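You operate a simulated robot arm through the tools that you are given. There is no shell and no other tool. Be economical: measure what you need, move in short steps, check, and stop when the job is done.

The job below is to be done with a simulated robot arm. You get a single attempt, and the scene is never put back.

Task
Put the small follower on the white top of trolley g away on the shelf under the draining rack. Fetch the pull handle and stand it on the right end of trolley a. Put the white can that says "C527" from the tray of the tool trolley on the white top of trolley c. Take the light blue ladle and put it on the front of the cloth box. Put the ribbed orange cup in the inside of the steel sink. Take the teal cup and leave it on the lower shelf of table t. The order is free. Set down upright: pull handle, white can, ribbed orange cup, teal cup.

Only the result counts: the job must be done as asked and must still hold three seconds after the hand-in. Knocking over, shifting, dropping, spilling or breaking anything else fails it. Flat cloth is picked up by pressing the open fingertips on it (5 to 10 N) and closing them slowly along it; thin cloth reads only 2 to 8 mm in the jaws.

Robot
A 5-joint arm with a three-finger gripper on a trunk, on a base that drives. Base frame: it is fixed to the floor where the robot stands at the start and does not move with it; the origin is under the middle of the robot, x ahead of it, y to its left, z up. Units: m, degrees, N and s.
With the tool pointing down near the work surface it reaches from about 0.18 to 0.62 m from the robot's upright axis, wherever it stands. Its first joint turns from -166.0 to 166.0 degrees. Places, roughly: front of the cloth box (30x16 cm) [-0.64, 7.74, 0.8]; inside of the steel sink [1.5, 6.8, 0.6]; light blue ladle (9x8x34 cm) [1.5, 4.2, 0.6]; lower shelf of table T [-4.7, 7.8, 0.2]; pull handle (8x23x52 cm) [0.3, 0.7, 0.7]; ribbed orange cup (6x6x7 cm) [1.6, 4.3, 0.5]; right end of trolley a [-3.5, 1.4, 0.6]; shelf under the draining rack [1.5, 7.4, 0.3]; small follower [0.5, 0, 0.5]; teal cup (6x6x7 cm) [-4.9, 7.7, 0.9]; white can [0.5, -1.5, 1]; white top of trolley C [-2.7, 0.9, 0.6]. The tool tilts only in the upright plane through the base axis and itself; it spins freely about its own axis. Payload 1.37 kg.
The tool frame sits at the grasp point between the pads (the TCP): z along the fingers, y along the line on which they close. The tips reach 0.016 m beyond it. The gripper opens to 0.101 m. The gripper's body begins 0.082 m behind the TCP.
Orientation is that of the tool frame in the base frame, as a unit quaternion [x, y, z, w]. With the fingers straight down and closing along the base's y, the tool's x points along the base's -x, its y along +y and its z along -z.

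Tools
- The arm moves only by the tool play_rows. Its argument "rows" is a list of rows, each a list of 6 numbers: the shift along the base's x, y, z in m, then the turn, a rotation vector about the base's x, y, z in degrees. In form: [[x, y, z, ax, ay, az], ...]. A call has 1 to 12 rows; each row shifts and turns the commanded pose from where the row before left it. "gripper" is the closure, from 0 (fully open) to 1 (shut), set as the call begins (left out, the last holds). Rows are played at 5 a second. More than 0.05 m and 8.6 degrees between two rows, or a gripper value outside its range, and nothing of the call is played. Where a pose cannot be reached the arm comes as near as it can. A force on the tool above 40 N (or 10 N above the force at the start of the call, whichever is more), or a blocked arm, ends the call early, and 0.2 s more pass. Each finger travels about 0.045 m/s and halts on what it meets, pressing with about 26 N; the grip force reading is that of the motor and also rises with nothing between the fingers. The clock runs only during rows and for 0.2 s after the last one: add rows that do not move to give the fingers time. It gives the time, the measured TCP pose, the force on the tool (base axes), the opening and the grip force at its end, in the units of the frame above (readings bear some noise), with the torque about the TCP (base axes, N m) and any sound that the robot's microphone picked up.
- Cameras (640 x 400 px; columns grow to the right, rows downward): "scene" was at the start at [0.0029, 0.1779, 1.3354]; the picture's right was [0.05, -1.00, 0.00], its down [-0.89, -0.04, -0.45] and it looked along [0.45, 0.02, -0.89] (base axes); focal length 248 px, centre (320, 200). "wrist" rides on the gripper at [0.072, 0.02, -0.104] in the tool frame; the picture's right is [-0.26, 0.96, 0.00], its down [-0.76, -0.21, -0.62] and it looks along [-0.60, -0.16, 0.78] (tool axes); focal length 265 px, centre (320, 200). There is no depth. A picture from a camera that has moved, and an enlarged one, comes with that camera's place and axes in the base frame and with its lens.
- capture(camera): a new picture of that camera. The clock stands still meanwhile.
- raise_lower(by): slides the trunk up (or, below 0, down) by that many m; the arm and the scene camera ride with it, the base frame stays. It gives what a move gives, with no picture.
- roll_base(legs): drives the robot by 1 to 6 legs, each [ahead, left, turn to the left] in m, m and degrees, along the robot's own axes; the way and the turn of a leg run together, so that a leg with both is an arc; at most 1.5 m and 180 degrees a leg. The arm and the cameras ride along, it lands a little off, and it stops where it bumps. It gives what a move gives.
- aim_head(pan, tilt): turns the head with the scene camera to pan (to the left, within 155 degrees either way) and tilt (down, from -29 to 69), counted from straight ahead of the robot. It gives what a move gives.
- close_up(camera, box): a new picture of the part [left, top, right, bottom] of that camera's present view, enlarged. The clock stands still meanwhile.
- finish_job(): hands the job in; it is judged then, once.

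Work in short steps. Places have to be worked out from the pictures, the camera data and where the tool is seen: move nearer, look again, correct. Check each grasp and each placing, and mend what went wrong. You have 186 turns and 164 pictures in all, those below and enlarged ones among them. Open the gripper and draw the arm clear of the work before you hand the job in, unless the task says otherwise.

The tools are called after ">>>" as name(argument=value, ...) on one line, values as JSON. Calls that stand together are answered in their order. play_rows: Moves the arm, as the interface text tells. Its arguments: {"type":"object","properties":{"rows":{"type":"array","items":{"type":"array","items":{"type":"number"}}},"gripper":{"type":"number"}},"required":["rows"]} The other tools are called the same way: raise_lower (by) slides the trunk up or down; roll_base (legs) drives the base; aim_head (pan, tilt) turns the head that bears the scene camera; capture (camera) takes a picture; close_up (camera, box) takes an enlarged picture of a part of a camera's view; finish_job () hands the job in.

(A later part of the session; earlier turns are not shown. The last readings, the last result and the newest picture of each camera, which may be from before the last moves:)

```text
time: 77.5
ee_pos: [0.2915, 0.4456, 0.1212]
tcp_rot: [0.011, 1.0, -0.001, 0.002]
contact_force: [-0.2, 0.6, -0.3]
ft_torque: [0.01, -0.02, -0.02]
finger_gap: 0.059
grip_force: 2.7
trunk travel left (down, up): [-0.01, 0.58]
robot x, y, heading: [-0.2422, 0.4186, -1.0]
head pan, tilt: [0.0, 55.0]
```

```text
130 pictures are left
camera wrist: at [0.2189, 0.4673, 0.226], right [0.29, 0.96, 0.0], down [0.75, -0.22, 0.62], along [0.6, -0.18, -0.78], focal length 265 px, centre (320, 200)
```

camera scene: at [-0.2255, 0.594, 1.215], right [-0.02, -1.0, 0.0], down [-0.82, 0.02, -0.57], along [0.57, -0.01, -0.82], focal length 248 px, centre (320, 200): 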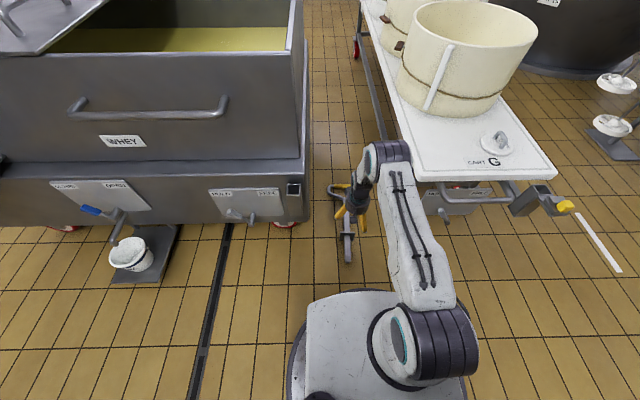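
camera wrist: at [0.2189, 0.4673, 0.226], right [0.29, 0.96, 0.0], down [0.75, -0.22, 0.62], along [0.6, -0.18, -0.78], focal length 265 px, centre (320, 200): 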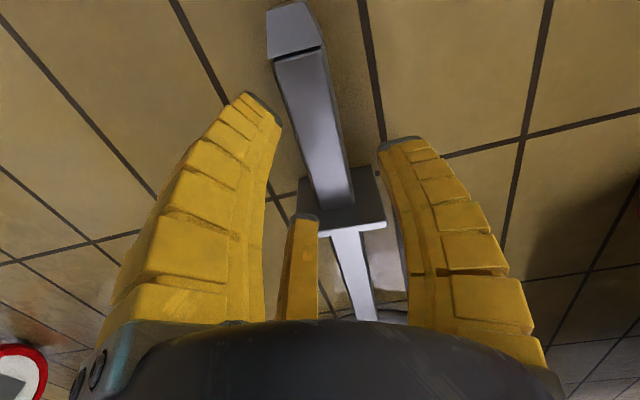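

>>> play_rows(rows=[[0, 0, -0.03, 0, 0, 0], [0, 0, -0.02, 0, 0, 0], [0, 0, -0.015, 0, 0, 0], [0, 0, -0.01, 0, 0, 0], [0, 0, 0, 0, 0, 0]])

>>> play_rows(rows=[[0, 0, 0, 0, 0, 0], [0, 0, 0, 0, 0, 0], [0, 0, 0, 0, 0, 0], [0, 0, 0, 0, 0, 0], [0, 0, 0, 0, 0, 0]], gripper=1)

>>> capture(camera="wrist")

```text
time: 78.5
ee_pos: [0.3053, 0.4451, 0.0613]
tcp_rot: [0.014, 1.0, 0.002, 0.019]
contact_force: [0.3, -8.5, 26.7]
ft_torque: [-0.48, -0.89, -0.26]
finger_gap: 0.0694
grip_force: 4.2
trunk travel left (down, up): [-0.01, 0.58]
robot x, y, heading: [-0.2415, 0.4211, -1.3]
head pan, tilt: [0.0, 55.0]
stopped in row 4: the force on the tool passed its limit at 45 N (the readings are from after the stop); the commanded pose is now the measured one
```

```text
time: 79.7
ee_pos: [0.3063, 0.4454, 0.0616]
tcp_rot: [0.013, 1.0, 0.001, 0.019]
contact_force: [7.9, -13.8, 32.7]
ft_torque: [-0.51, -1.0, -1.29]
finger_gap: 0.0502
grip_force: 26.3
trunk travel left (down, up): [-0.01, 0.58]
robot x, y, heading: [-0.2434, 0.4182, -1.2]
head pan, tilt: [0.0, 55.0]
```

```text
129 pictures are left
camera wrist: at [0.2304, 0.4667, 0.1634], right [0.29, 0.96, 0.01], down [0.73, -0.23, 0.65], along [0.62, -0.18, -0.76], focal length 265 px, centre (320, 200)
```

wrist: 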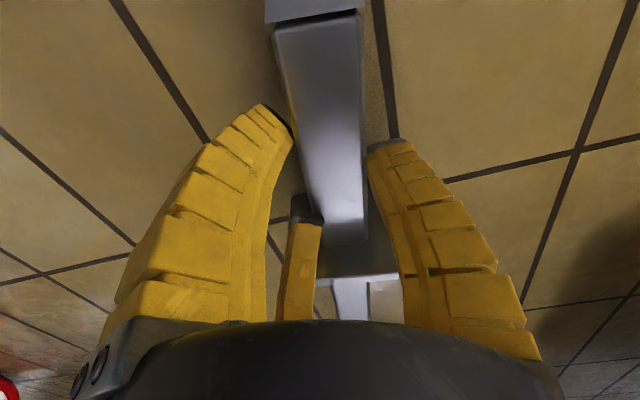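

A finger is resting on the stub's top edge. I open a little, lift, shift y by -0.01 and x back, and try again.

>>> play_rows(rows=[[0, 0, 0.0, 0, 0, 0], [0, 0, 0, 0, 0, 0], [0, 0, 0.03, 0, -1, 0], [0, 0, 0.03, 0, -1.3, 0], [-0.03, -0.01, 0, 0, 0, 0], [0, 0, 0, 0, 0, 0], [0, 0, 0, 0, 0, 0]], gripper=0.3)

>>> capture(camera="wrist")

```text
time: 81.3
ee_pos: [0.2695, 0.4366, 0.1178]
tcp_rot: [0.012, 0.999, 0.002, 0.031]
contact_force: [-0.5, 0.7, 0.3]
ft_torque: [0.02, -0.01, 0.0]
finger_gap: 0.0735
grip_force: 2.4
trunk travel left (down, up): [-0.01, 0.58]
robot x, y, heading: [-0.2413, 0.4199, -1.4]
head pan, tilt: [0.0, 55.0]
```

```text
128 pictures are left
camera wrist: at [0.1916, 0.4572, 0.2161], right [0.29, 0.96, 0.02], down [0.71, -0.23, 0.67], along [0.64, -0.18, -0.74], focal length 265 px, centre (320, 200)
```

wrist: 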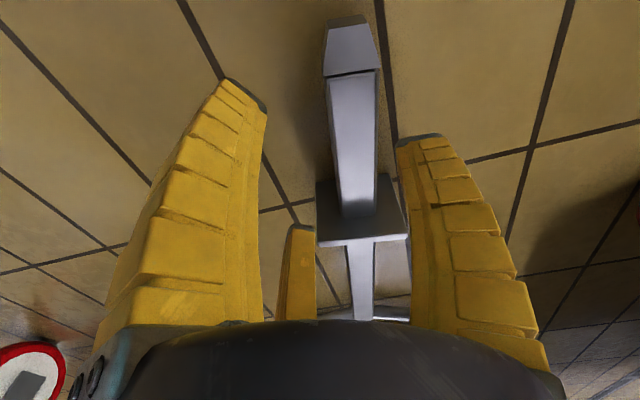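

I undo the small tilt, align the spin with the stub (-8°), and centre at (0.28, 0.452).

>>> play_rows(rows=[[0.01, 0.015, 0, 0, 3.6, 0], [0, 0, 0, 0, 0, -8], [0, 0, -0.03, 0, 0, 0], [0, 0, -0.02, 0, 0, 0], [0, 0, -0.015, 0, 0, 0], [0, 0, -0.006, 0, 0, 0], [0, 0, 0, 0, 0, 0]])

>>> capture(camera="wrist")

```text
time: 82.9
ee_pos: [0.2795, 0.4493, 0.047]
tcp_rot: [0.082, 0.997, 0.001, 0.0]
contact_force: [0.1, -0.3, 0.4]
ft_torque: [-0.01, -0.04, 0.02]
finger_gap: 0.0733
grip_force: 1.9
trunk travel left (down, up): [-0.01, 0.58]
robot x, y, heading: [-0.2418, 0.4235, -1.3]
head pan, tilt: [0.0, 55.0]
```

```text
127 pictures are left
camera wrist: at [0.2126, 0.4813, 0.1503], right [0.42, 0.91, 0.0], down [0.71, -0.33, 0.62], along [0.56, -0.26, -0.78], focal length 265 px, centre (320, 200)
```

wrist: 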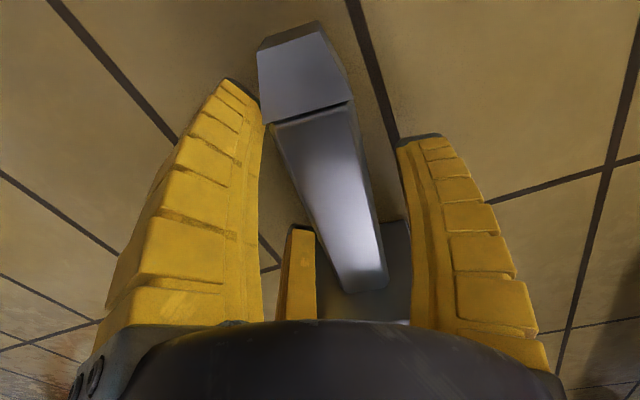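

Stub is now between the fingers with no contact force. Closing.

>>> play_rows(rows=[[0, 0, 0, 0, 0, 0], [0, 0, 0, 0, 0, 0], [0, 0, 0, 0, 0, 0], [0, 0, 0, 0, 0, 0], [0, 0, 0, 0, 0, 0], [0, 0, 0, 0, 0, 0]], gripper=1)

>>> capture(camera="wrist")

```text
time: 84.3
ee_pos: [0.2779, 0.4503, 0.0464]
tcp_rot: [0.082, 0.997, 0.001, 0.0]
contact_force: [-6.3, -1.8, 6.9]
ft_torque: [0.12, 0.02, 0.5]
finger_gap: 0.0437
grip_force: 26.3
trunk travel left (down, up): [-0.01, 0.58]
robot x, y, heading: [-0.2437, 0.4185, -1.3]
head pan, tilt: [0.0, 55.0]
```

```text
126 pictures are left
camera wrist: at [0.2122, 0.4812, 0.1507], right [0.42, 0.91, 0.0], down [0.71, -0.33, 0.62], along [0.56, -0.26, -0.78], focal length 265 px, centre (320, 200)
```

wrist: 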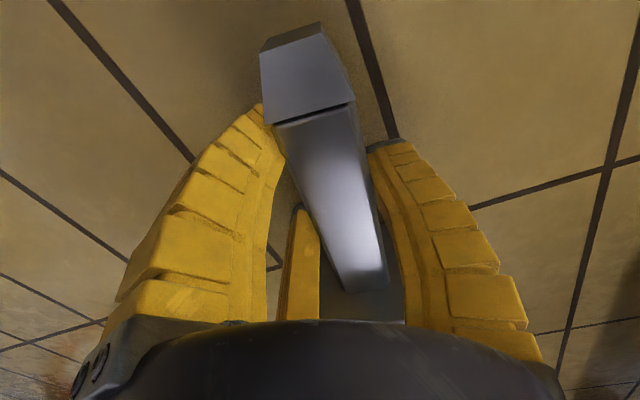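

Gripped well enough to drag. I back up 0.75 m pulling it along.

>>> roll_base(legs=[[-0.35, 0, 0]])

>>> roll_base(legs=[[-0.38, 0, 0]])

>>> capture(camera="scene")

```text
time: 86.5
ee_pos: [-0.0715, 0.4587, 0.0467]
tcp_rot: [0.08, 0.997, 0.0, 0.0]
contact_force: [-3.8, -0.1, 9.1]
ft_torque: [0.04, 0.05, 0.2]
finger_gap: 0.0432
grip_force: 26.1
trunk travel left (down, up): [-0.01, 0.58]
robot x, y, heading: [-0.5926, 0.4276, -1.2]
head pan, tilt: [0.0, 55.0]
```

```text
time: 89.0
ee_pos: [-0.4528, 0.4667, 0.0458]
tcp_rot: [0.079, 0.997, -0.001, -0.003]
contact_force: [-2.5, 0.6, 11.3]
ft_torque: [0.06, 0.07, 0.17]
finger_gap: 0.0433
grip_force: 25.9
trunk travel left (down, up): [-0.01, 0.58]
robot x, y, heading: [-0.9719, 0.4359, -0.9]
head pan, tilt: [0.0, 55.0]
```

```text
125 pictures are left
camera scene: at [-0.9579, 0.6078, 1.0551], right [-0.02, -1.0, 0.0], down [-0.82, 0.01, -0.57], along [0.57, -0.01, -0.82], focal length 248 px, centre (320, 200)
```

scene: 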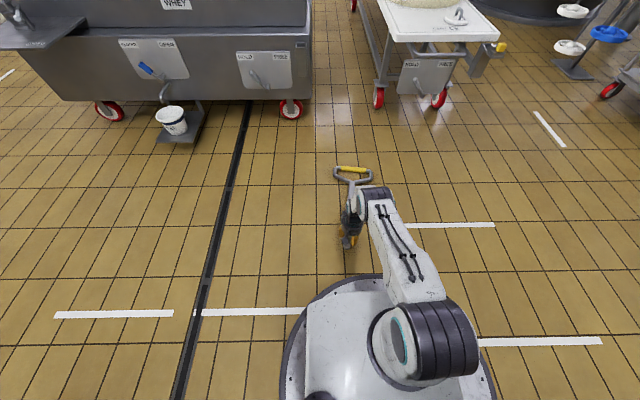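

Dragged into the open. I release, lift, and drive round to stand south of the bar (≈(-0.03, 0.45)).

>>> play_rows(rows=[[0, 0, 0, 0, 0, 0], [0, 0, 0, 0, 0, 0], [0, 0, 0, 0, 0, 0], [0, 0, 0.05, 0, 0, 0], [0, 0, 0.05, 0, 0, 0], [0, 0, 0.05, 0, 0, 0], [0, 0, 0.05, 0, 0, 0], [0, 0, 0.05, 0, 0, 0], [0, 0, 0.05, 0, 0, 0], [0, 0, 0.05, 0, 0, 0]], gripper=0.3)

>>> roll_base(legs=[[0, -0.44, 0], [0.64, 0, 0], [0, 0, 55]])

>>> aim_head(pan=10, tilt=60)

>>> capture(camera="scene")

>>> capture(camera="wrist")

```text
time: 91.2
ee_pos: [-0.4544, 0.4629, 0.3963]
tcp_rot: [0.08, 0.997, 0.0, -0.004]
contact_force: [1.3, -0.3, -0.1]
ft_torque: [-0.01, 0.02, -0.02]
finger_gap: 0.0736
grip_force: 2.2
trunk travel left (down, up): [-0.01, 0.58]
robot x, y, heading: [-0.9726, 0.4334, -1.0]
head pan, tilt: [0.0, 55.0]
```

```text
time: 99.5
ee_pos: [-0.0587, 0.422, 0.3966]
tcp_rot: [-0.389, 0.921, -0.002, -0.002]
contact_force: [-0.4, 0.5, -0.6]
ft_torque: [-0.01, 0.01, -0.04]
finger_gap: 0.0737
grip_force: 2.3
trunk travel left (down, up): [-0.01, 0.58]
robot x, y, heading: [-0.3319, -0.0207, 54.2]
head pan, tilt: [0.0, 55.0]
```

```text
time: 100.2
ee_pos: [-0.058, 0.4222, 0.3956]
tcp_rot: [-0.39, 0.921, -0.002, -0.003]
contact_force: [-0.8, -0.3, -0.7]
ft_torque: [0.0, 0.01, 0.01]
finger_gap: 0.0736
grip_force: 2.3
trunk travel left (down, up): [-0.01, 0.58]
robot x, y, heading: [-0.3344, -0.0175, 53.9]
head pan, tilt: [10.0, 60.0]
```

```text
124 pictures are left
camera scene: at [-0.4794, 0.094, 1.0489], right [0.9, -0.44, 0.0], down [-0.38, -0.78, -0.5], along [0.22, 0.45, -0.87], focal length 248 px, centre (320, 200)
```

scene: 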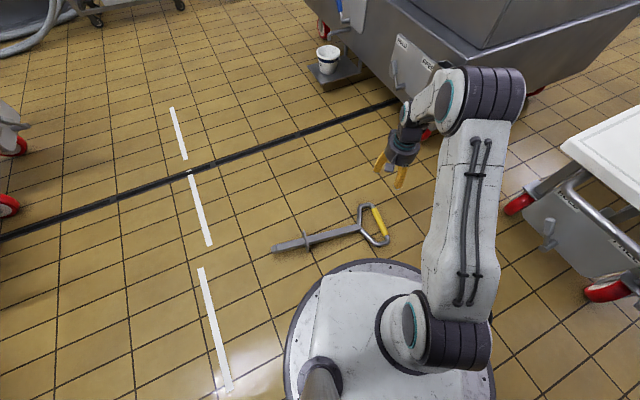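

```text
123 pictures are left
camera wrist: at [-0.122, 0.3854, 0.5009], right [-0.51, 0.86, 0.0], down [0.68, 0.4, 0.62], along [0.53, 0.31, -0.79], focal length 265 px, centre (320, 200)
```

wrist: 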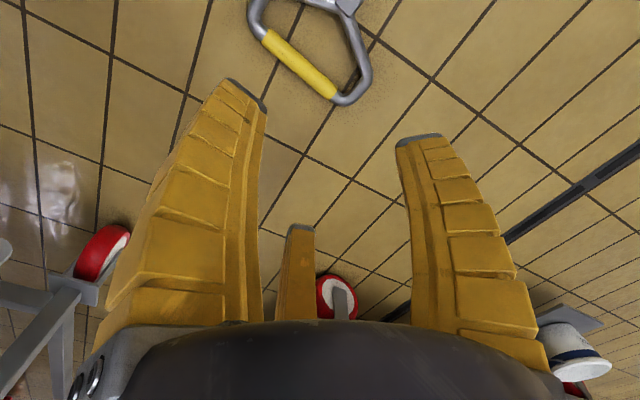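

Both cameras agree: bar centre (-0.025, 0.409), running 82° from x. I spin the tool +36°, centre above and descend partway.

>>> play_rows(rows=[[0.01, -0.004, 0, 0, 0, 8.5], [0.01, -0.004, 0, 0, 0, 8.5], [0.007, -0.004, -0.04, 0, 0, 8.5], [0.006, 0, -0.05, 0, 0, 8.5], [0, 0, -0.05, 0, 0, 2], [0, 0, -0.05, 0, 0, 0], [0, 0, -0.05, 0, 0, 0], [0, 0, -0.03, 0, 0, 0], [0, 0, 0, 0, 0, 0]])

>>> capture(camera="wrist")

```text
refused: row 4 steps farther than a row can; nothing moved
```

```text
122 pictures are left
camera wrist: at [-0.122, 0.3854, 0.5009], right [-0.51, 0.86, 0.0], down [0.68, 0.4, 0.62], along [0.53, 0.31, -0.79], focal length 265 px, centre (320, 200)
```

wrist: 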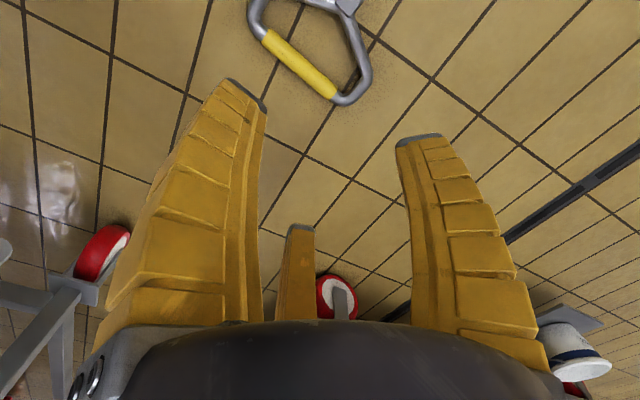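

Row 4 was slightly too long; I resend.

>>> play_rows(rows=[[0.01, -0.004, 0, 0, 0, 8.5], [0.01, -0.004, 0, 0, 0, 8.5], [0.007, -0.004, -0.04, 0, 0, 8.5], [0.006, 0, -0.045, 0, 0, 8.5], [0, 0, -0.05, 0, 0, 2], [0, 0, -0.05, 0, 0, 0], [0, 0, -0.05, 0, 0, 0], [0, 0, -0.03, 0, 0, 0], [0, 0, 0, 0, 0, 0]])

>>> capture(camera="wrist")

```text
time: 102.2
ee_pos: [-0.0263, 0.4105, 0.1293]
tcp_rot: [-0.654, 0.756, -0.001, -0.001]
contact_force: [-0.3, 0.0, 0.2]
ft_torque: [0.0, 0.0, -0.01]
finger_gap: 0.0735
grip_force: 2.1
trunk travel left (down, up): [-0.01, 0.58]
robot x, y, heading: [-0.3289, -0.0195, 53.9]
head pan, tilt: [10.0, 60.0]
```

```text
121 pictures are left
camera wrist: at [-0.0553, 0.3423, 0.2347], right [-0.92, 0.4, 0.0], down [0.31, 0.72, 0.62], along [0.25, 0.57, -0.79], focal length 265 px, centre (320, 200)
```

wrist: 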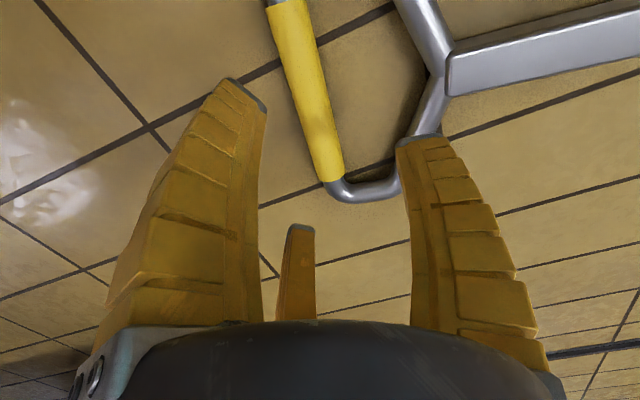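

Bar lies between the fingers and the single finger drops inside the hoop. Descending to z≈0.021.

>>> play_rows(rows=[[0.005, 0, -0.04, 0, 0, 0], [0, 0, -0.03, 0, 0, 0], [0, 0, -0.02, 0, 0, 0], [0, 0, -0.01, 0, 0, 0], [0, 0, -0.008, 0, 0, 0], [0, 0, 0, 0, 0, 0]])

>>> capture(camera="wrist")

```text
time: 103.6
ee_pos: [-0.0215, 0.4094, 0.0233]
tcp_rot: [-0.655, 0.756, 0.0, -0.002]
contact_force: [0.6, 0.1, 0.9]
ft_torque: [-0.03, 0.03, -0.02]
finger_gap: 0.0733
grip_force: 2.0
trunk travel left (down, up): [-0.01, 0.58]
robot x, y, heading: [-0.3316, -0.0194, 54.1]
head pan, tilt: [10.0, 60.0]
```

```text
120 pictures are left
camera wrist: at [-0.0506, 0.3424, 0.1275], right [-0.92, 0.4, 0.0], down [0.31, 0.72, 0.62], along [0.25, 0.57, -0.79], focal length 265 px, centre (320, 200)
```

wrist: 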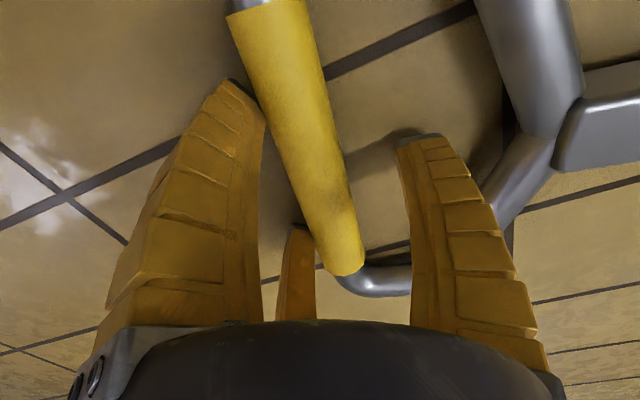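

>>> play_rows(rows=[[0, 0, 0, 0, 0, 0], [0, 0, 0, 0, 0, 0], [0, 0, 0, 0, 0, 0], [0, 0, 0, 0, 0, 0], [0, 0, 0, 0, 0, 0], [0, 0, 0, 0, 0, 0]], gripper=1)

>>> capture(camera="wrist")

```text
time: 105.0
ee_pos: [-0.0212, 0.4117, 0.0244]
tcp_rot: [-0.655, 0.756, 0.0, -0.001]
contact_force: [5.0, 0.5, 13.0]
ft_torque: [-0.18, 0.22, -0.72]
finger_gap: 0.0344
grip_force: 26.1
trunk travel left (down, up): [-0.01, 0.58]
robot x, y, heading: [-0.3324, -0.0209, 53.8]
head pan, tilt: [10.0, 60.0]
```

```text
119 pictures are left
camera wrist: at [-0.05, 0.3428, 0.1285], right [-0.92, 0.4, 0.0], down [0.31, 0.72, 0.62], along [0.25, 0.57, -0.79], focal length 265 px, centre (320, 200)
```

wrist: 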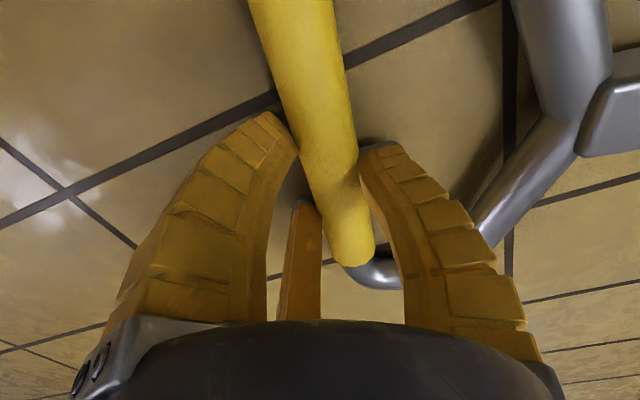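

Gripped at 34 mm. Lifting slowly by the trunk so the handle hinges down to hang.

>>> raise_lower(by=0.1)

>>> raise_lower(by=0.2)

>>> capture(camera="scene")

>>> capture(camera="wrist")

```text
time: 106.3
ee_pos: [-0.0217, 0.4108, 0.1233]
tcp_rot: [-0.655, 0.756, -0.001, -0.002]
contact_force: [0.2, -0.2, 1.4]
ft_torque: [0.01, -0.02, 0.02]
finger_gap: 0.0
grip_force: 26.0
trunk travel left (down, up): [-0.11, 0.48]
robot x, y, heading: [-0.3292, -0.0172, 54.0]
head pan, tilt: [10.0, 60.0]
```

```text
time: 108.5
ee_pos: [-0.0217, 0.4105, 0.3228]
tcp_rot: [-0.655, 0.755, -0.001, -0.003]
contact_force: [0.3, 0.7, -0.1]
ft_torque: [-0.02, 0.01, 0.0]
finger_gap: 0.0
grip_force: 25.8
trunk travel left (down, up): [-0.31, 0.28]
robot x, y, heading: [-0.3293, -0.0212, 54.0]
head pan, tilt: [10.0, 60.0]
```

```text
118 pictures are left
camera scene: at [-0.4795, 0.094, 1.3489], right [0.9, -0.44, 0.0], down [-0.38, -0.78, -0.5], along [0.22, 0.45, -0.87], focal length 248 px, centre (320, 200)
```

scene: 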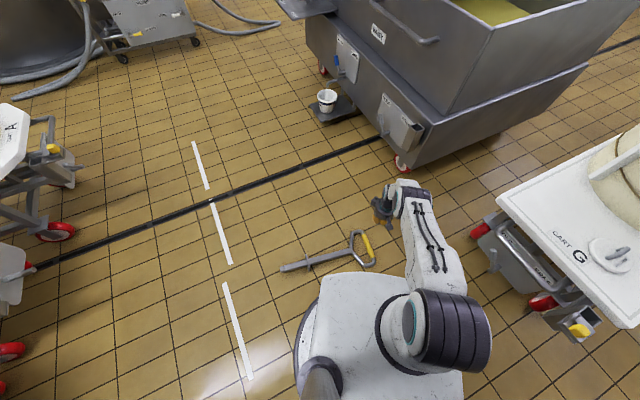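

```text
117 pictures are left
camera wrist: at [-0.0506, 0.3423, 0.4275], right [-0.92, 0.4, 0.0], down [0.31, 0.72, 0.62], along [0.25, 0.57, -0.79], focal length 265 px, centre (320, 200)
```

wrist: 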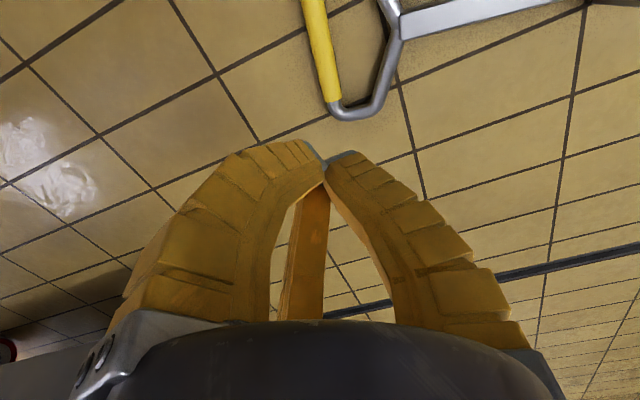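

It slipped out again at lift: my grip was a bit high on the round bar. The handle stayed put; I regrip at (-0.029, 0.396) with the tips practically on the floor.

>>> play_rows(rows=[[-0.007, -0.013, 0, 0, 0, -3], [0, 0, 0, 0, 0, 0], [0, 0, 0, 0, 0, 0], [0, 0, 0, 0, 0, 0]], gripper=0.3)

>>> raise_lower(by=-0.27)

>>> capture(camera="wrist")

```text
time: 109.5
ee_pos: [-0.0271, 0.3968, 0.3242]
tcp_rot: [-0.635, 0.772, -0.001, -0.002]
contact_force: [0.1, -0.4, -0.3]
ft_torque: [0.02, 0.0, 0.01]
finger_gap: 0.0734
grip_force: 1.8
trunk travel left (down, up): [-0.31, 0.28]
robot x, y, heading: [-0.333, -0.0172, 53.8]
head pan, tilt: [10.0, 60.0]
```

```text
time: 112.3
ee_pos: [-0.0276, 0.398, 0.0537]
tcp_rot: [-0.635, 0.772, -0.001, -0.002]
contact_force: [0.5, -0.3, 0.4]
ft_torque: [-0.01, 0.0, 0.0]
finger_gap: 0.0736
grip_force: 2.3
trunk travel left (down, up): [-0.04, 0.55]
robot x, y, heading: [-0.3332, -0.0208, 54.1]
head pan, tilt: [10.0, 60.0]
```

```text
116 pictures are left
camera wrist: at [-0.0605, 0.3308, 0.1577], right [-0.89, 0.45, 0.0], down [0.35, 0.7, 0.62], along [0.28, 0.55, -0.79], focal length 265 px, centre (320, 200)
```

wrist: 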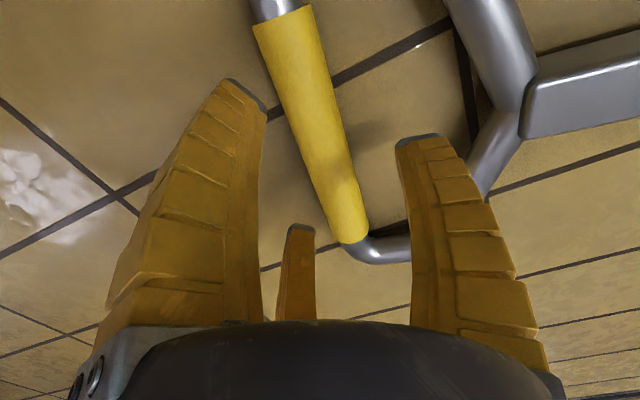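

>>> play_rows(rows=[[0, 0, -0.02, 0, 0, 0], [0, 0, -0.01, 0, 0, 0], [0, 0, -0.007, 0, 0, 0], [0, 0, 0, 0, 0, 0]])

>>> play_rows(rows=[[0, 0, 0, 0, 0, 0], [0, 0, 0, 0, 0, 0], [0, 0, 0, 0, 0, 0], [0, 0, 0, 0, 0, 0], [0, 0, 0, 0, 0, 0], [0, 0, 0, 0, 0, 0]], gripper=1)

```text
time: 113.3
ee_pos: [-0.0273, 0.3966, 0.0165]
tcp_rot: [-0.635, 0.772, 0.0, -0.002]
contact_force: [-0.4, 0.7, -0.1]
ft_torque: [0.0, 0.02, 0.03]
finger_gap: 0.0738
grip_force: 1.8
trunk travel left (down, up): [-0.04, 0.55]
robot x, y, heading: [-0.3311, -0.0211, 54.3]
head pan, tilt: [10.0, 60.0]
```

```text
time: 114.7
ee_pos: [-0.0284, 0.3964, 0.0172]
tcp_rot: [-0.635, 0.773, 0.0, -0.002]
contact_force: [4.5, -5.4, 3.8]
ft_torque: [-0.1, 0.07, 0.83]
finger_gap: 0.0364
grip_force: 25.6
trunk travel left (down, up): [-0.04, 0.55]
robot x, y, heading: [-0.3331, -0.0206, 54.3]
head pan, tilt: [10.0, 60.0]
```

Gap 36.4 mm now — a fuller grip. Lift slowly a few centimetres and check.

>>> play_rows(rows=[[0, 0, 0.01, 0, 0, 0], [0, 0, 0.01, 0, 0, 0], [0, 0, 0.01, 0, 0, 0], [0, 0, 0.01, 0, 0, 0], [0, 0, 0.01, 0, 0, 0], [0, 0, 0.01, 0, 0, 0], [0, 0, 0.01, 0, 0, 0], [0, 0, 0.01, 0, 0, 0], [0, 0, 0, 0, 0, 0]])

>>> capture(camera="wrist")

```text
time: 116.7
ee_pos: [-0.0265, 0.3979, 0.0947]
tcp_rot: [-0.635, 0.772, -0.001, -0.002]
contact_force: [-1.4, -2.2, -5.3]
ft_torque: [0.07, -0.19, 0.44]
finger_gap: 0.0322
grip_force: 25.9
trunk travel left (down, up): [-0.04, 0.55]
robot x, y, heading: [-0.3301, -0.018, 54.1]
head pan, tilt: [10.0, 60.0]
```

```text
115 pictures are left
camera wrist: at [-0.0607, 0.3319, 0.2007], right [-0.89, 0.45, 0.0], down [0.35, 0.7, 0.62], along [0.28, 0.55, -0.79], focal length 265 px, centre (320, 200)
```

wrist: 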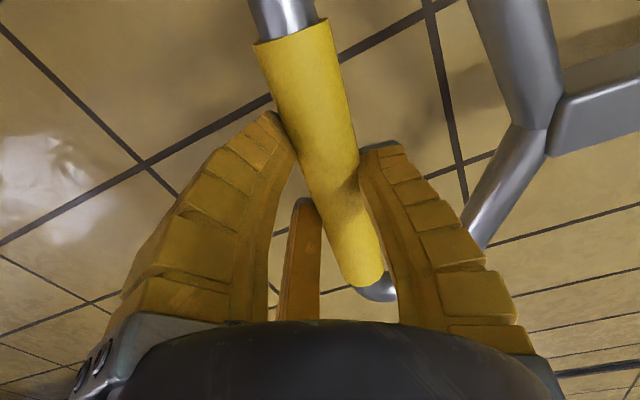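

Slipping again on the round bar, so friction there is not enough. I lay it back, and will instead grip the flat-sided stem just below the hoop; it can then hang upright from a horizontal tool.

>>> play_rows(rows=[[0, 0, -0.02, 0, 0, 0], [0, 0, -0.02, 0, 0, 0], [0, 0, -0.02, 0, 0, 0], [0, 0, -0.013, 0, 0, 0], [0, 0, 0, 0, 0, 0]])

>>> play_rows(rows=[[0, 0, 0, 0, 0, 0], [0, 0, 0, 0, 0, 0], [0, 0, 0.05, 0, 0, 0], [0, 0, 0.05, 0, 0, 0], [-0.02, 0.0, 0.04, 0, 0, -8.5], [-0.04, 0.01, 0, 0, 0, -8.5], [-0.04, 0.01, 0, 0, 0, -8.5], [-0.04, 0.005, 0, 0, 0, -8.5], [-0.01, 0, 0, 0, 0, -8.5], [0, 0, 0, 0, 0, -8.5], [0, 0, 0, 0, 0, -8.5], [0, 0, 0, 0, 0, -8.5]], gripper=0.3)

>>> play_rows(rows=[[0, 0, 0, 0, 0, -8.5], [0, 0, 0, 0, 0, -8.5], [0, 0, 0, 0, 0, -4], [0, 0, 0, 0, 0, 0]])

>>> capture(camera="wrist")

>>> capture(camera="scene")

```text
time: 117.9
ee_pos: [-0.026, 0.3985, 0.0239]
tcp_rot: [-0.635, 0.773, -0.001, -0.002]
contact_force: [2.7, -1.5, -4.0]
ft_torque: [-0.13, 0.17, 0.08]
finger_gap: 0.0351
grip_force: 25.7
trunk travel left (down, up): [-0.04, 0.55]
robot x, y, heading: [-0.3325, -0.0228, 53.7]
head pan, tilt: [10.0, 60.0]
```

```text
time: 120.5
ee_pos: [-0.1777, 0.421, 0.164]
tcp_rot: [-0.094, 0.996, 0.0, 0.001]
contact_force: [0.5, -0.4, -0.1]
ft_torque: [-0.02, 0.01, 0.01]
finger_gap: 0.0736
grip_force: 2.2
trunk travel left (down, up): [-0.04, 0.55]
robot x, y, heading: [-0.3341, -0.0204, 54.2]
head pan, tilt: [10.0, 60.0]
```

```text
time: 121.5
ee_pos: [-0.1778, 0.4222, 0.1629]
tcp_rot: [0.089, 0.996, 0.001, 0.001]
contact_force: [-0.4, 0.4, 0.0]
ft_torque: [-0.01, 0.04, 0.0]
finger_gap: 0.0737
grip_force: 1.9
trunk travel left (down, up): [-0.04, 0.55]
robot x, y, heading: [-0.3348, -0.0161, 54.0]
head pan, tilt: [10.0, 60.0]
```

```text
114 pictures are left
camera wrist: at [-0.2449, 0.4545, 0.2673], right [0.43, 0.9, 0.0], down [0.71, -0.34, 0.62], along [0.56, -0.27, -0.78], focal length 265 px, centre (320, 200)
```

wrist: 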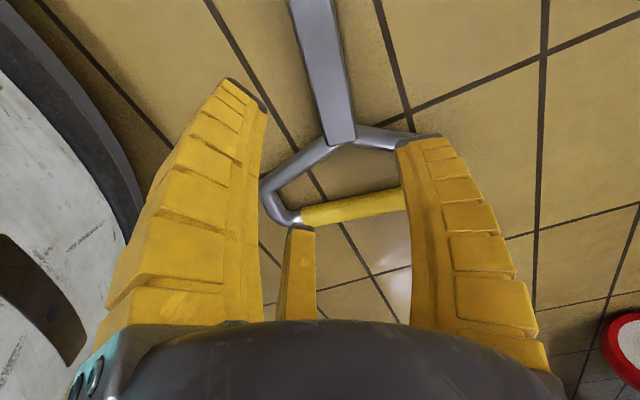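

```text
113 pictures are left
camera scene: at [-0.4795, 0.094, 1.0789], right [0.9, -0.44, 0.0], down [-0.38, -0.78, -0.5], along [0.22, 0.45, -0.87], focal length 248 px, centre (320, 200)
```

scene: 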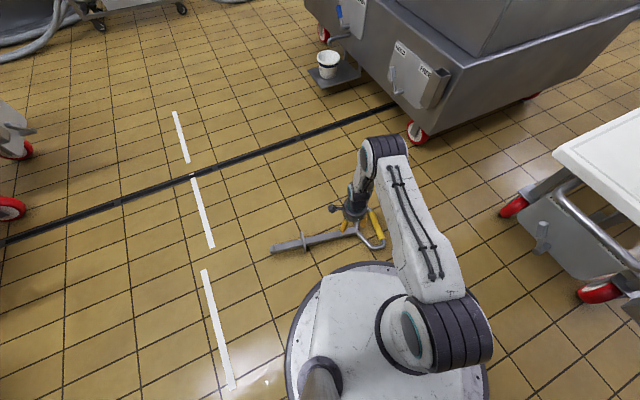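

>>> play_rows(rows=[[-0.012, 0.011, 0, 0, 0, -2], [0, 0, -0.05, 0, 0, 0], [0, 0, -0.045, 0, 0, 0], [0, 0, -0.025, 0, 0, 0], [0, 0, -0.017, 0, 0, 0], [0, 0, 0, 0, 0, 0]])

>>> capture(camera="wrist")

```text
time: 122.9
ee_pos: [-0.19, 0.4327, 0.0265]
tcp_rot: [0.106, 0.994, -0.001, 0.0]
contact_force: [-3.6, -6.1, 4.5]
ft_torque: [-0.05, -0.11, -0.05]
finger_gap: 0.0747
grip_force: 2.0
trunk travel left (down, up): [-0.04, 0.55]
robot x, y, heading: [-0.327, -0.0189, 53.9]
head pan, tilt: [10.0, 60.0]
```

```text
112 pictures are left
camera wrist: at [-0.2553, 0.4684, 0.1305], right [0.46, 0.89, 0.0], down [0.7, -0.36, 0.62], along [0.55, -0.29, -0.78], focal length 265 px, centre (320, 200)
```

wrist: 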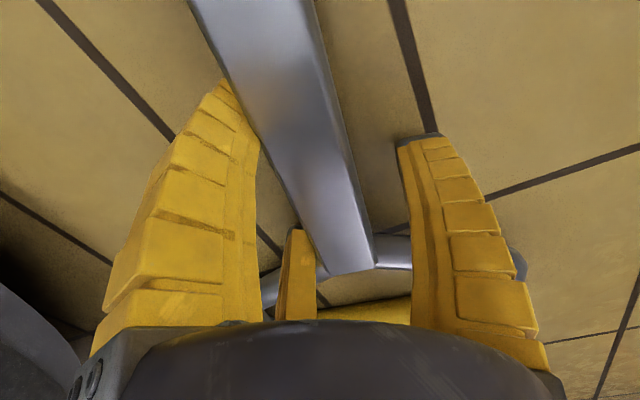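

The stem is between the fingers; closing.

>>> play_rows(rows=[[0, 0, 0, 0, 0, 0], [0, 0, 0, 0, 0, 0], [0, 0, 0, 0, 0, 0], [0, 0, 0, 0, 0, 0], [0, 0, 0, 0, 0, 0], [0, 0, 0, 0, 0, 0]], gripper=1)

>>> play_rows(rows=[[0, 0, 0.01, 0, 0, 0], [0, 0, 0.01, 0, 0, 0], [0, 0, 0.01, 0, 0, 0], [0, 0, 0.01, 0, 0, 0], [0, 0, 0.01, 0, 0, 0], [0, 0, 0.01, 0, 0, 0], [0, 0, 0.01, 0, 0, 0], [0, 0, 0.01, 0, 0, 0], [0, 0, 0, 0, 0, 0]])

>>> capture(camera="wrist")

>>> capture(camera="scene")

```text
time: 124.3
ee_pos: [-0.189, 0.4358, 0.0279]
tcp_rot: [0.106, 0.994, 0.001, 0.001]
contact_force: [-3.9, -1.3, 2.5]
ft_torque: [0.03, -0.02, 0.84]
finger_gap: 0.0449
grip_force: 25.8
trunk travel left (down, up): [-0.04, 0.55]
robot x, y, heading: [-0.3321, -0.0209, 54.1]
head pan, tilt: [10.0, 60.0]
```

```text
time: 126.3
ee_pos: [-0.191, 0.4346, 0.1059]
tcp_rot: [0.107, 0.994, 0.0, -0.001]
contact_force: [-0.4, 0.2, -11.0]
ft_torque: [-0.2, -0.39, -0.04]
finger_gap: 0.0424
grip_force: 25.9
trunk travel left (down, up): [-0.04, 0.55]
robot x, y, heading: [-0.3307, -0.0207, 54.0]
head pan, tilt: [10.0, 60.0]
```

```text
111 pictures are left
camera wrist: at [-0.2561, 0.4686, 0.2096], right [0.46, 0.89, 0.0], down [0.7, -0.36, 0.62], along [0.55, -0.29, -0.78], focal length 265 px, centre (320, 200)
```

wrist: 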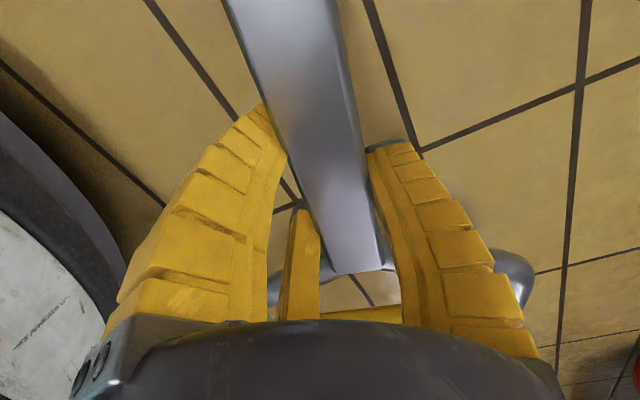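

```text
110 pictures are left
camera scene: at [-0.4794, 0.0946, 1.0788], right [0.9, -0.44, 0.0], down [-0.38, -0.78, -0.5], along [0.22, 0.45, -0.87], focal length 248 px, centre (320, 200)
```

scene: 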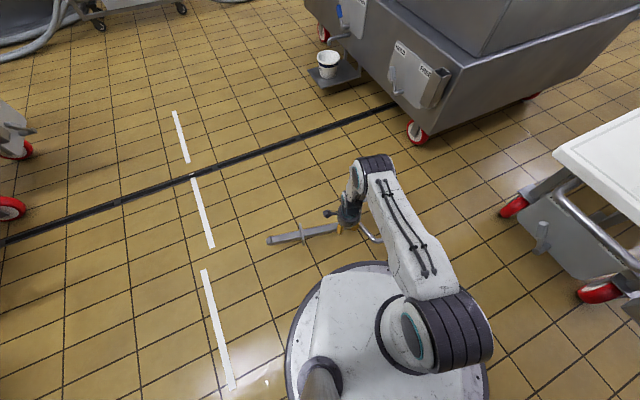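

The whole handle is lifted (11 N), held near its balance point and aligned. I raise it by the trunk and check that it holds.

>>> raise_lower(by=0.3)

>>> play_rows(rows=[[0, 0, 0.02, 0, 0, 0], [0, 0, 0.02, 0, 0, 0], [0, 0, 0.02, 0, 0, 0], [0, 0, 0.02, 0, 0, 0], [0, 0, 0.02, 0, 0, 0], [0, 0, 0.02, 0, 0, 0], [0.003, 0.01, 0.02, 0, 0, 0], [0.006, 0.019, 0.02, 0, 0, 0], [0.006, 0.019, 0.02, 0, 0, 0], [0.006, 0.019, 0.02, 0, 0, 0], [0, 0, 0.02, 0, 0, 0], [0, 0, 0, 0, 0, 0]])

>>> capture(camera="scene")

```text
time: 129.3
ee_pos: [-0.19, 0.4342, 0.4047]
tcp_rot: [0.106, 0.994, 0.0, 0.0]
contact_force: [-0.2, -0.3, -10.7]
ft_torque: [-0.2, -0.45, -0.01]
finger_gap: 0.0423
grip_force: 26.3
trunk travel left (down, up): [-0.34, 0.25]
robot x, y, heading: [-0.3288, -0.0191, 54.2]
head pan, tilt: [10.0, 60.0]
```

```text
time: 131.9
ee_pos: [-0.169, 0.5002, 0.6258]
tcp_rot: [0.106, 0.994, -0.001, 0.0]
contact_force: [-0.6, 0.2, -11.3]
ft_torque: [-0.19, -0.46, -0.01]
finger_gap: 0.0423
grip_force: 26.0
trunk travel left (down, up): [-0.34, 0.25]
robot x, y, heading: [-0.3285, -0.0195, 54.0]
head pan, tilt: [10.0, 60.0]
```

```text
109 pictures are left
camera scene: at [-0.4794, 0.0948, 1.3788], right [0.9, -0.44, 0.0], down [-0.38, -0.78, -0.5], along [0.22, 0.45, -0.87], focal length 248 px, centre (320, 200)
```

scene: 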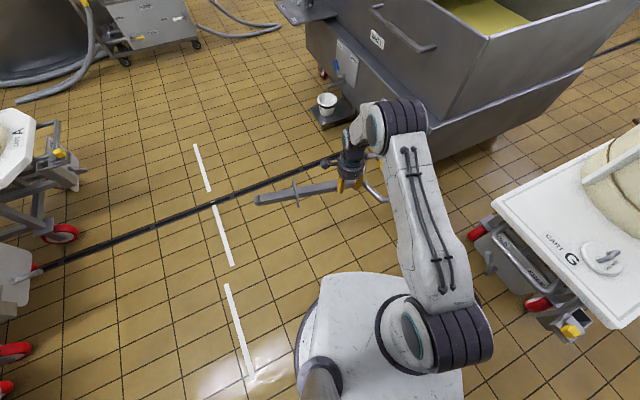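

Holding steady (gap constant at 42 mm). Now tilt the tool outward toward horizontal, in two halves.

>>> play_rows(rows=[[0, 0, 0.02, 8.1, -2.49, 0], [0, 0, 0.02, 8.1, -2.49, 0], [0, 0, 0.02, 8.1, -2.49, 0], [0, 0, 0.02, 8.1, -2.49, 0], [0, 0, 0.02, 8.1, -2.49, 0], [0, 0, 0, 0, 0, 0]])

>>> play_rows(rows=[[0, 0, 0, 8.1, -2.49, 0], [0, 0, 0, 8.1, -2.49, 0], [0, 0, 0, 8.1, -2.49, 0], [0, 0, 0, 8.1, -2.49, 0], [0, 0, 0, 8.1, -2.49, 0], [0, 0, 0, 0, 0, 0]])

>>> capture(camera="scene")

```text
time: 133.3
ee_pos: [-0.1606, 0.4972, 0.7242]
tcp_rot: [0.097, 0.928, 0.355, 0.064]
contact_force: [0.2, 0.6, -11.1]
ft_torque: [-0.19, -0.43, -0.01]
finger_gap: 0.0421
grip_force: 26.0
out of reach, approached as far as the arm can: row 3, 5
trunk travel left (down, up): [-0.34, 0.25]
robot x, y, heading: [-0.3331, -0.0201, 53.8]
head pan, tilt: [10.0, 60.0]
```

```text
time: 134.7
ee_pos: [-0.1551, 0.4966, 0.7237]
tcp_rot: [0.076, 0.735, 0.662, 0.127]
contact_force: [-0.3, -1.2, -10.1]
ft_torque: [-0.18, -0.43, 0.02]
finger_gap: 0.0423
grip_force: 26.1
out of reach, approached as far as the arm can: row 3
trunk travel left (down, up): [-0.34, 0.25]
robot x, y, heading: [-0.3311, -0.0192, 54.1]
head pan, tilt: [10.0, 60.0]
```

```text
108 pictures are left
camera scene: at [-0.4792, 0.0951, 1.3788], right [0.9, -0.44, 0.0], down [-0.38, -0.78, -0.5], along [0.22, 0.45, -0.87], focal length 248 px, centre (320, 200)
```

scene: 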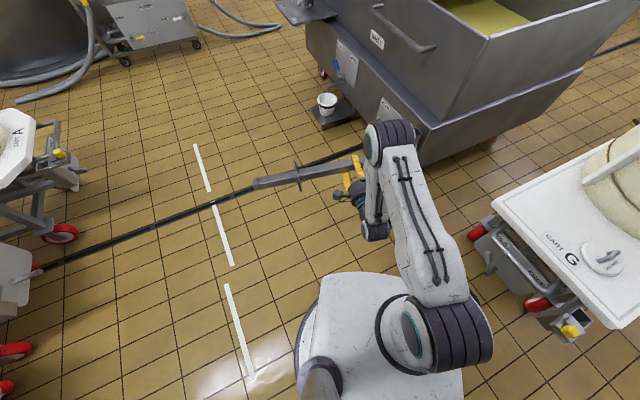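

Nearly horizontal. I finish the tilt and spin the tool 90° about its axis so the hoop goes up.

>>> play_rows(rows=[[0, 0, 0.01, 5.1, -1.5, 0], [0, 0, 0.01, -2.45, -8.13, 0], [0, 0, 0.01, -2.45, -8.13, 0], [0, 0, 0.01, -2.45, -8.13, 0], [0, 0, 0.01, -2.45, -8.13, 0], [0, 0, 0.01, -2.45, -8.13, 0], [0, 0, 0, -2.45, -8.13, 0], [0, 0, 0, -2.45, -8.13, 0], [0, 0, 0, -2.45, -8.13, 0], [0, 0, 0, -2.45, -8.13, 0], [0, 0, 0, -2.45, -8.13, 0], [0, 0, 0, 0, 0, 0]])

>>> capture(camera="scene")

>>> capture(camera="wrist")

```text
time: 137.3
ee_pos: [-0.1565, 0.4988, 0.7854]
tcp_rot: [-0.421, 0.567, 0.423, 0.568]
contact_force: [1.0, -0.3, -11.3]
ft_torque: [-0.1, -0.02, -0.01]
finger_gap: 0.0424
grip_force: 25.9
trunk travel left (down, up): [-0.34, 0.25]
robot x, y, heading: [-0.3297, -0.0229, 54.0]
head pan, tilt: [10.0, 60.0]
```

```text
107 pictures are left
camera scene: at [-0.4792, 0.0949, 1.3788], right [0.9, -0.44, 0.0], down [-0.38, -0.78, -0.5], along [0.22, 0.45, -0.87], focal length 248 px, centre (320, 200)
```

scene: 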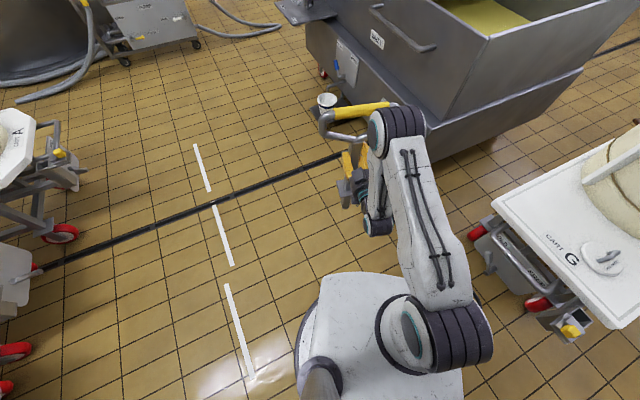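

```text
106 pictures are left
camera wrist: at [-0.2047, 0.4043, 0.7129], right [-0.92, 0.27, 0.27], down [0.02, -0.66, 0.75], along [0.38, 0.7, 0.6], focal length 265 px, centre (320, 200)
```

wrist: 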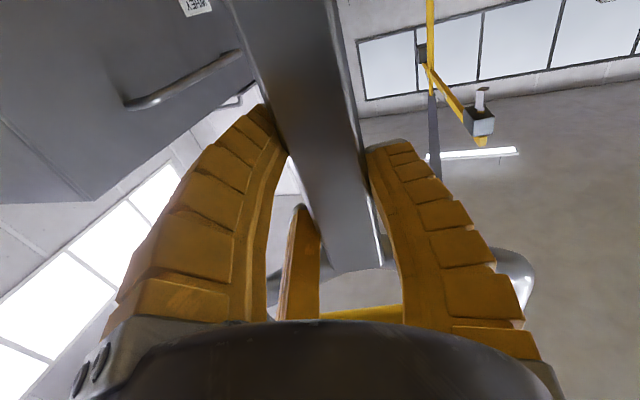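

The handle is upright and secure. I raise the trunk, turn to face -x, and drive to the open side of trolley A (lane y≈2.1).

>>> raise_lower(by=0.2)

>>> roll_base(legs=[[0, 0, 126], [0, -1.1, 0], [0, -1.0, 0]])

>>> aim_head(pan=5, tilt=25)

>>> capture(camera="scene")

```text
time: 139.4
ee_pos: [-0.1559, 0.4981, 0.9849]
tcp_rot: [-0.42, 0.567, 0.424, 0.567]
contact_force: [-0.2, 0.2, -10.5]
ft_torque: [-0.09, -0.06, -0.02]
finger_gap: 0.0426
grip_force: 25.5
trunk travel left (down, up): [-0.54, 0.05]
robot x, y, heading: [-0.3319, -0.0182, 54.2]
head pan, tilt: [10.0, 60.0]
```

```text
time: 155.1
ee_pos: [-0.8689, 1.9037, 0.9867]
tcp_rot: [-0.695, -0.12, 0.698, -0.124]
contact_force: [-0.5, 0.8, -11.0]
ft_torque: [0.1, 0.0, 0.01]
finger_gap: 0.0424
grip_force: 25.9
trunk travel left (down, up): [-0.54, 0.05]
robot x, y, heading: [-0.3496, 2.0754, -179.8]
head pan, tilt: [10.0, 60.0]
```

```text
time: 156.1
ee_pos: [-0.8701, 1.9035, 0.9854]
tcp_rot: [-0.696, -0.12, 0.697, -0.124]
contact_force: [-0.8, -0.3, -10.9]
ft_torque: [0.13, -0.05, 0.01]
finger_gap: 0.0427
grip_force: 26.1
trunk travel left (down, up): [-0.54, 0.05]
robot x, y, heading: [-0.3485, 2.0707, -179.2]
head pan, tilt: [5.0, 25.0]
```

```text
105 pictures are left
camera scene: at [-0.3791, 1.8868, 1.6288], right [-0.1, 1.0, 0.0], down [0.42, 0.04, -0.91], along [-0.9, -0.09, -0.42], focal length 248 px, centre (320, 200)
```

scene: 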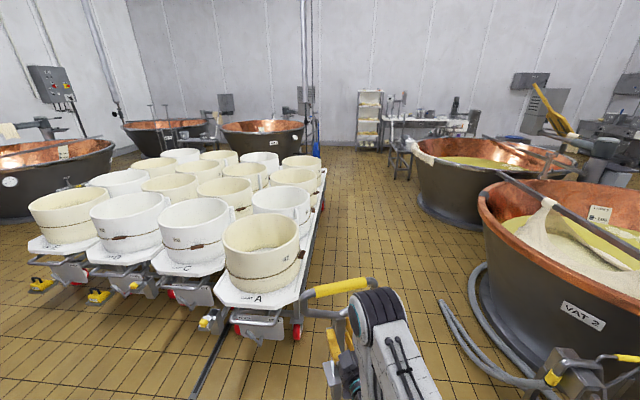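

Lane between trolley A and the vats is about 1 m wide. The free far (right) end of A is near x≈-3.6. I drive along y≈2.1.

>>> roll_base(legs=[[1.3, -0.03, 0.0], [1.2, 0, 0]])

>>> aim_head(pan=30, tilt=35)

>>> capture(camera="scene")

```text
time: 168.3
ee_pos: [-3.3804, 1.925, 0.9841]
tcp_rot: [-0.696, -0.12, 0.697, -0.124]
contact_force: [-1.1, 0.5, -11.0]
ft_torque: [0.11, -0.02, -0.01]
finger_gap: 0.0423
grip_force: 26.2
trunk travel left (down, up): [-0.54, 0.05]
robot x, y, heading: [-2.8611, 2.0947, -179.5]
head pan, tilt: [5.0, 25.0]
```

```text
time: 169.2
ee_pos: [-3.3776, 1.9262, 0.9867]
tcp_rot: [-0.696, -0.12, 0.697, -0.123]
contact_force: [0.0, 0.8, -11.3]
ft_torque: [0.11, 0.01, -0.02]
finger_gap: 0.0423
grip_force: 25.8
trunk travel left (down, up): [-0.54, 0.05]
robot x, y, heading: [-2.8581, 2.0939, -179.5]
head pan, tilt: [30.0, 35.0]
```

```text
104 pictures are left
camera scene: at [-2.873, 1.8723, 1.6131], right [-0.51, 0.86, 0.0], down [0.5, 0.29, -0.82], along [-0.71, -0.41, -0.57], focal length 248 px, centre (320, 200)
```

scene: 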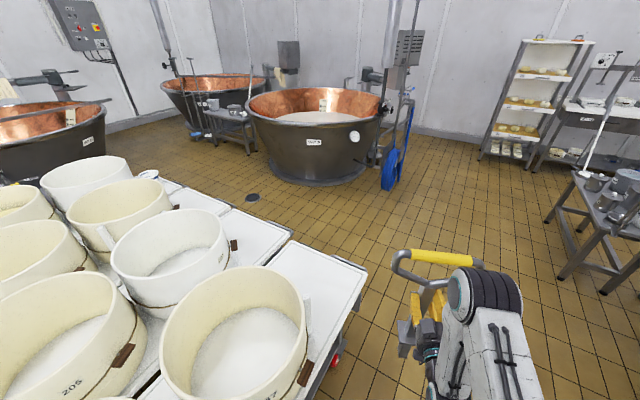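

>>> close_up(camera="scene", box=[240, 220, 400, 380])

>>> roll_base(legs=[[0.75, 0, 0]])

>>> aim_head(pan=95, tilt=50)

>>> capture(camera="scene")

```text
2.50 times, centred on (320, 300) of scene
camera zoom: at [-2.873, 1.8723, 1.6131], right [-0.51, 0.86, 0.0], down [0.5, 0.29, -0.82], along [-0.71, -0.41, -0.57], focal length 620 px, centre (320, -50)
```

zoom: 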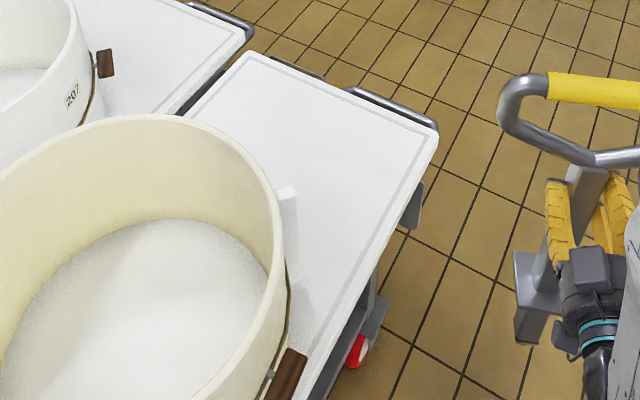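

```text
time: 173.3
ee_pos: [-4.1347, 1.9234, 0.9856]
tcp_rot: [-0.696, -0.12, 0.697, -0.122]
contact_force: [-1.2, -0.6, -11.6]
ft_torque: [0.11, -0.02, 0.01]
finger_gap: 0.0424
grip_force: 26.7
trunk travel left (down, up): [-0.54, 0.05]
robot x, y, heading: [-3.613, 2.09, -179.9]
head pan, tilt: [30.0, 35.0]
```

```text
time: 174.7
ee_pos: [-4.1348, 1.9222, 0.9853]
tcp_rot: [-0.696, -0.119, 0.697, -0.123]
contact_force: [-0.2, -0.1, -9.9]
ft_torque: [0.13, -0.03, 0.0]
finger_gap: 0.0422
grip_force: 26.0
trunk travel left (down, up): [-0.54, 0.05]
robot x, y, heading: [-3.6122, 2.0876, -179.7]
head pan, tilt: [95.0, 50.0]
```

```text
102 pictures are left
camera scene: at [-3.5461, 1.8353, 1.5914], right [-1.0, -0.09, 0.0], down [-0.07, 0.76, -0.64], along [0.06, -0.64, -0.77], focal length 248 px, centre (320, 200)
```

scene: 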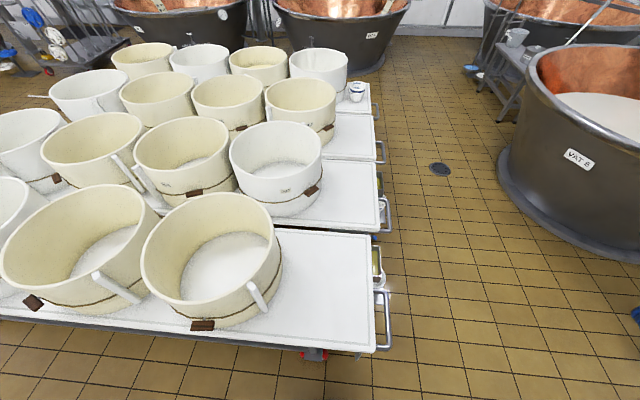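

>>> roll_base(legs=[[0.6, 0, 0]])

>>> aim_head(pan=135, tilt=45)

>>> capture(camera="scene")

```text
time: 178.1
ee_pos: [-4.7345, 1.9153, 0.9852]
tcp_rot: [-0.696, -0.121, 0.697, -0.125]
contact_force: [-0.5, 0.0, -10.9]
ft_torque: [0.12, -0.04, 0.01]
finger_gap: 0.0423
grip_force: 25.6
trunk travel left (down, up): [-0.54, 0.05]
robot x, y, heading: [-4.219, 2.0827, -179.2]
head pan, tilt: [95.0, 50.0]
```

```text
time: 179.2
ee_pos: [-4.7347, 1.916, 0.9845]
tcp_rot: [-0.697, -0.12, 0.697, -0.124]
contact_force: [0.4, -1.0, -11.3]
ft_torque: [0.11, -0.02, -0.02]
finger_gap: 0.0425
grip_force: 25.9
trunk travel left (down, up): [-0.54, 0.05]
robot x, y, heading: [-4.2139, 2.082, -179.5]
head pan, tilt: [135.0, 45.0]
```

```text
101 pictures are left
camera scene: at [-4.0957, 1.8509, 1.5984], right [-0.7, -0.71, 0.0], down [-0.5, 0.5, -0.71], along [0.51, -0.5, -0.71], focal length 248 px, centre (320, 200)
```

scene: 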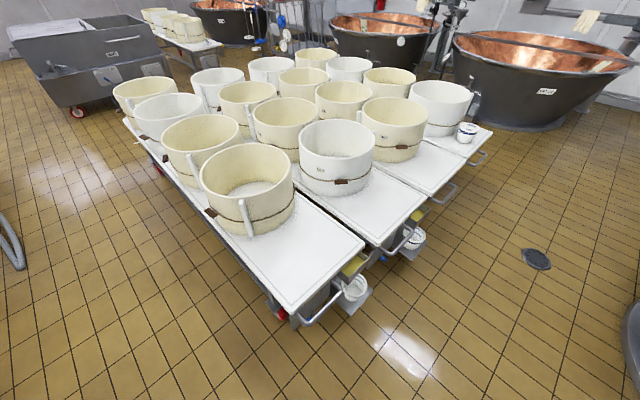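

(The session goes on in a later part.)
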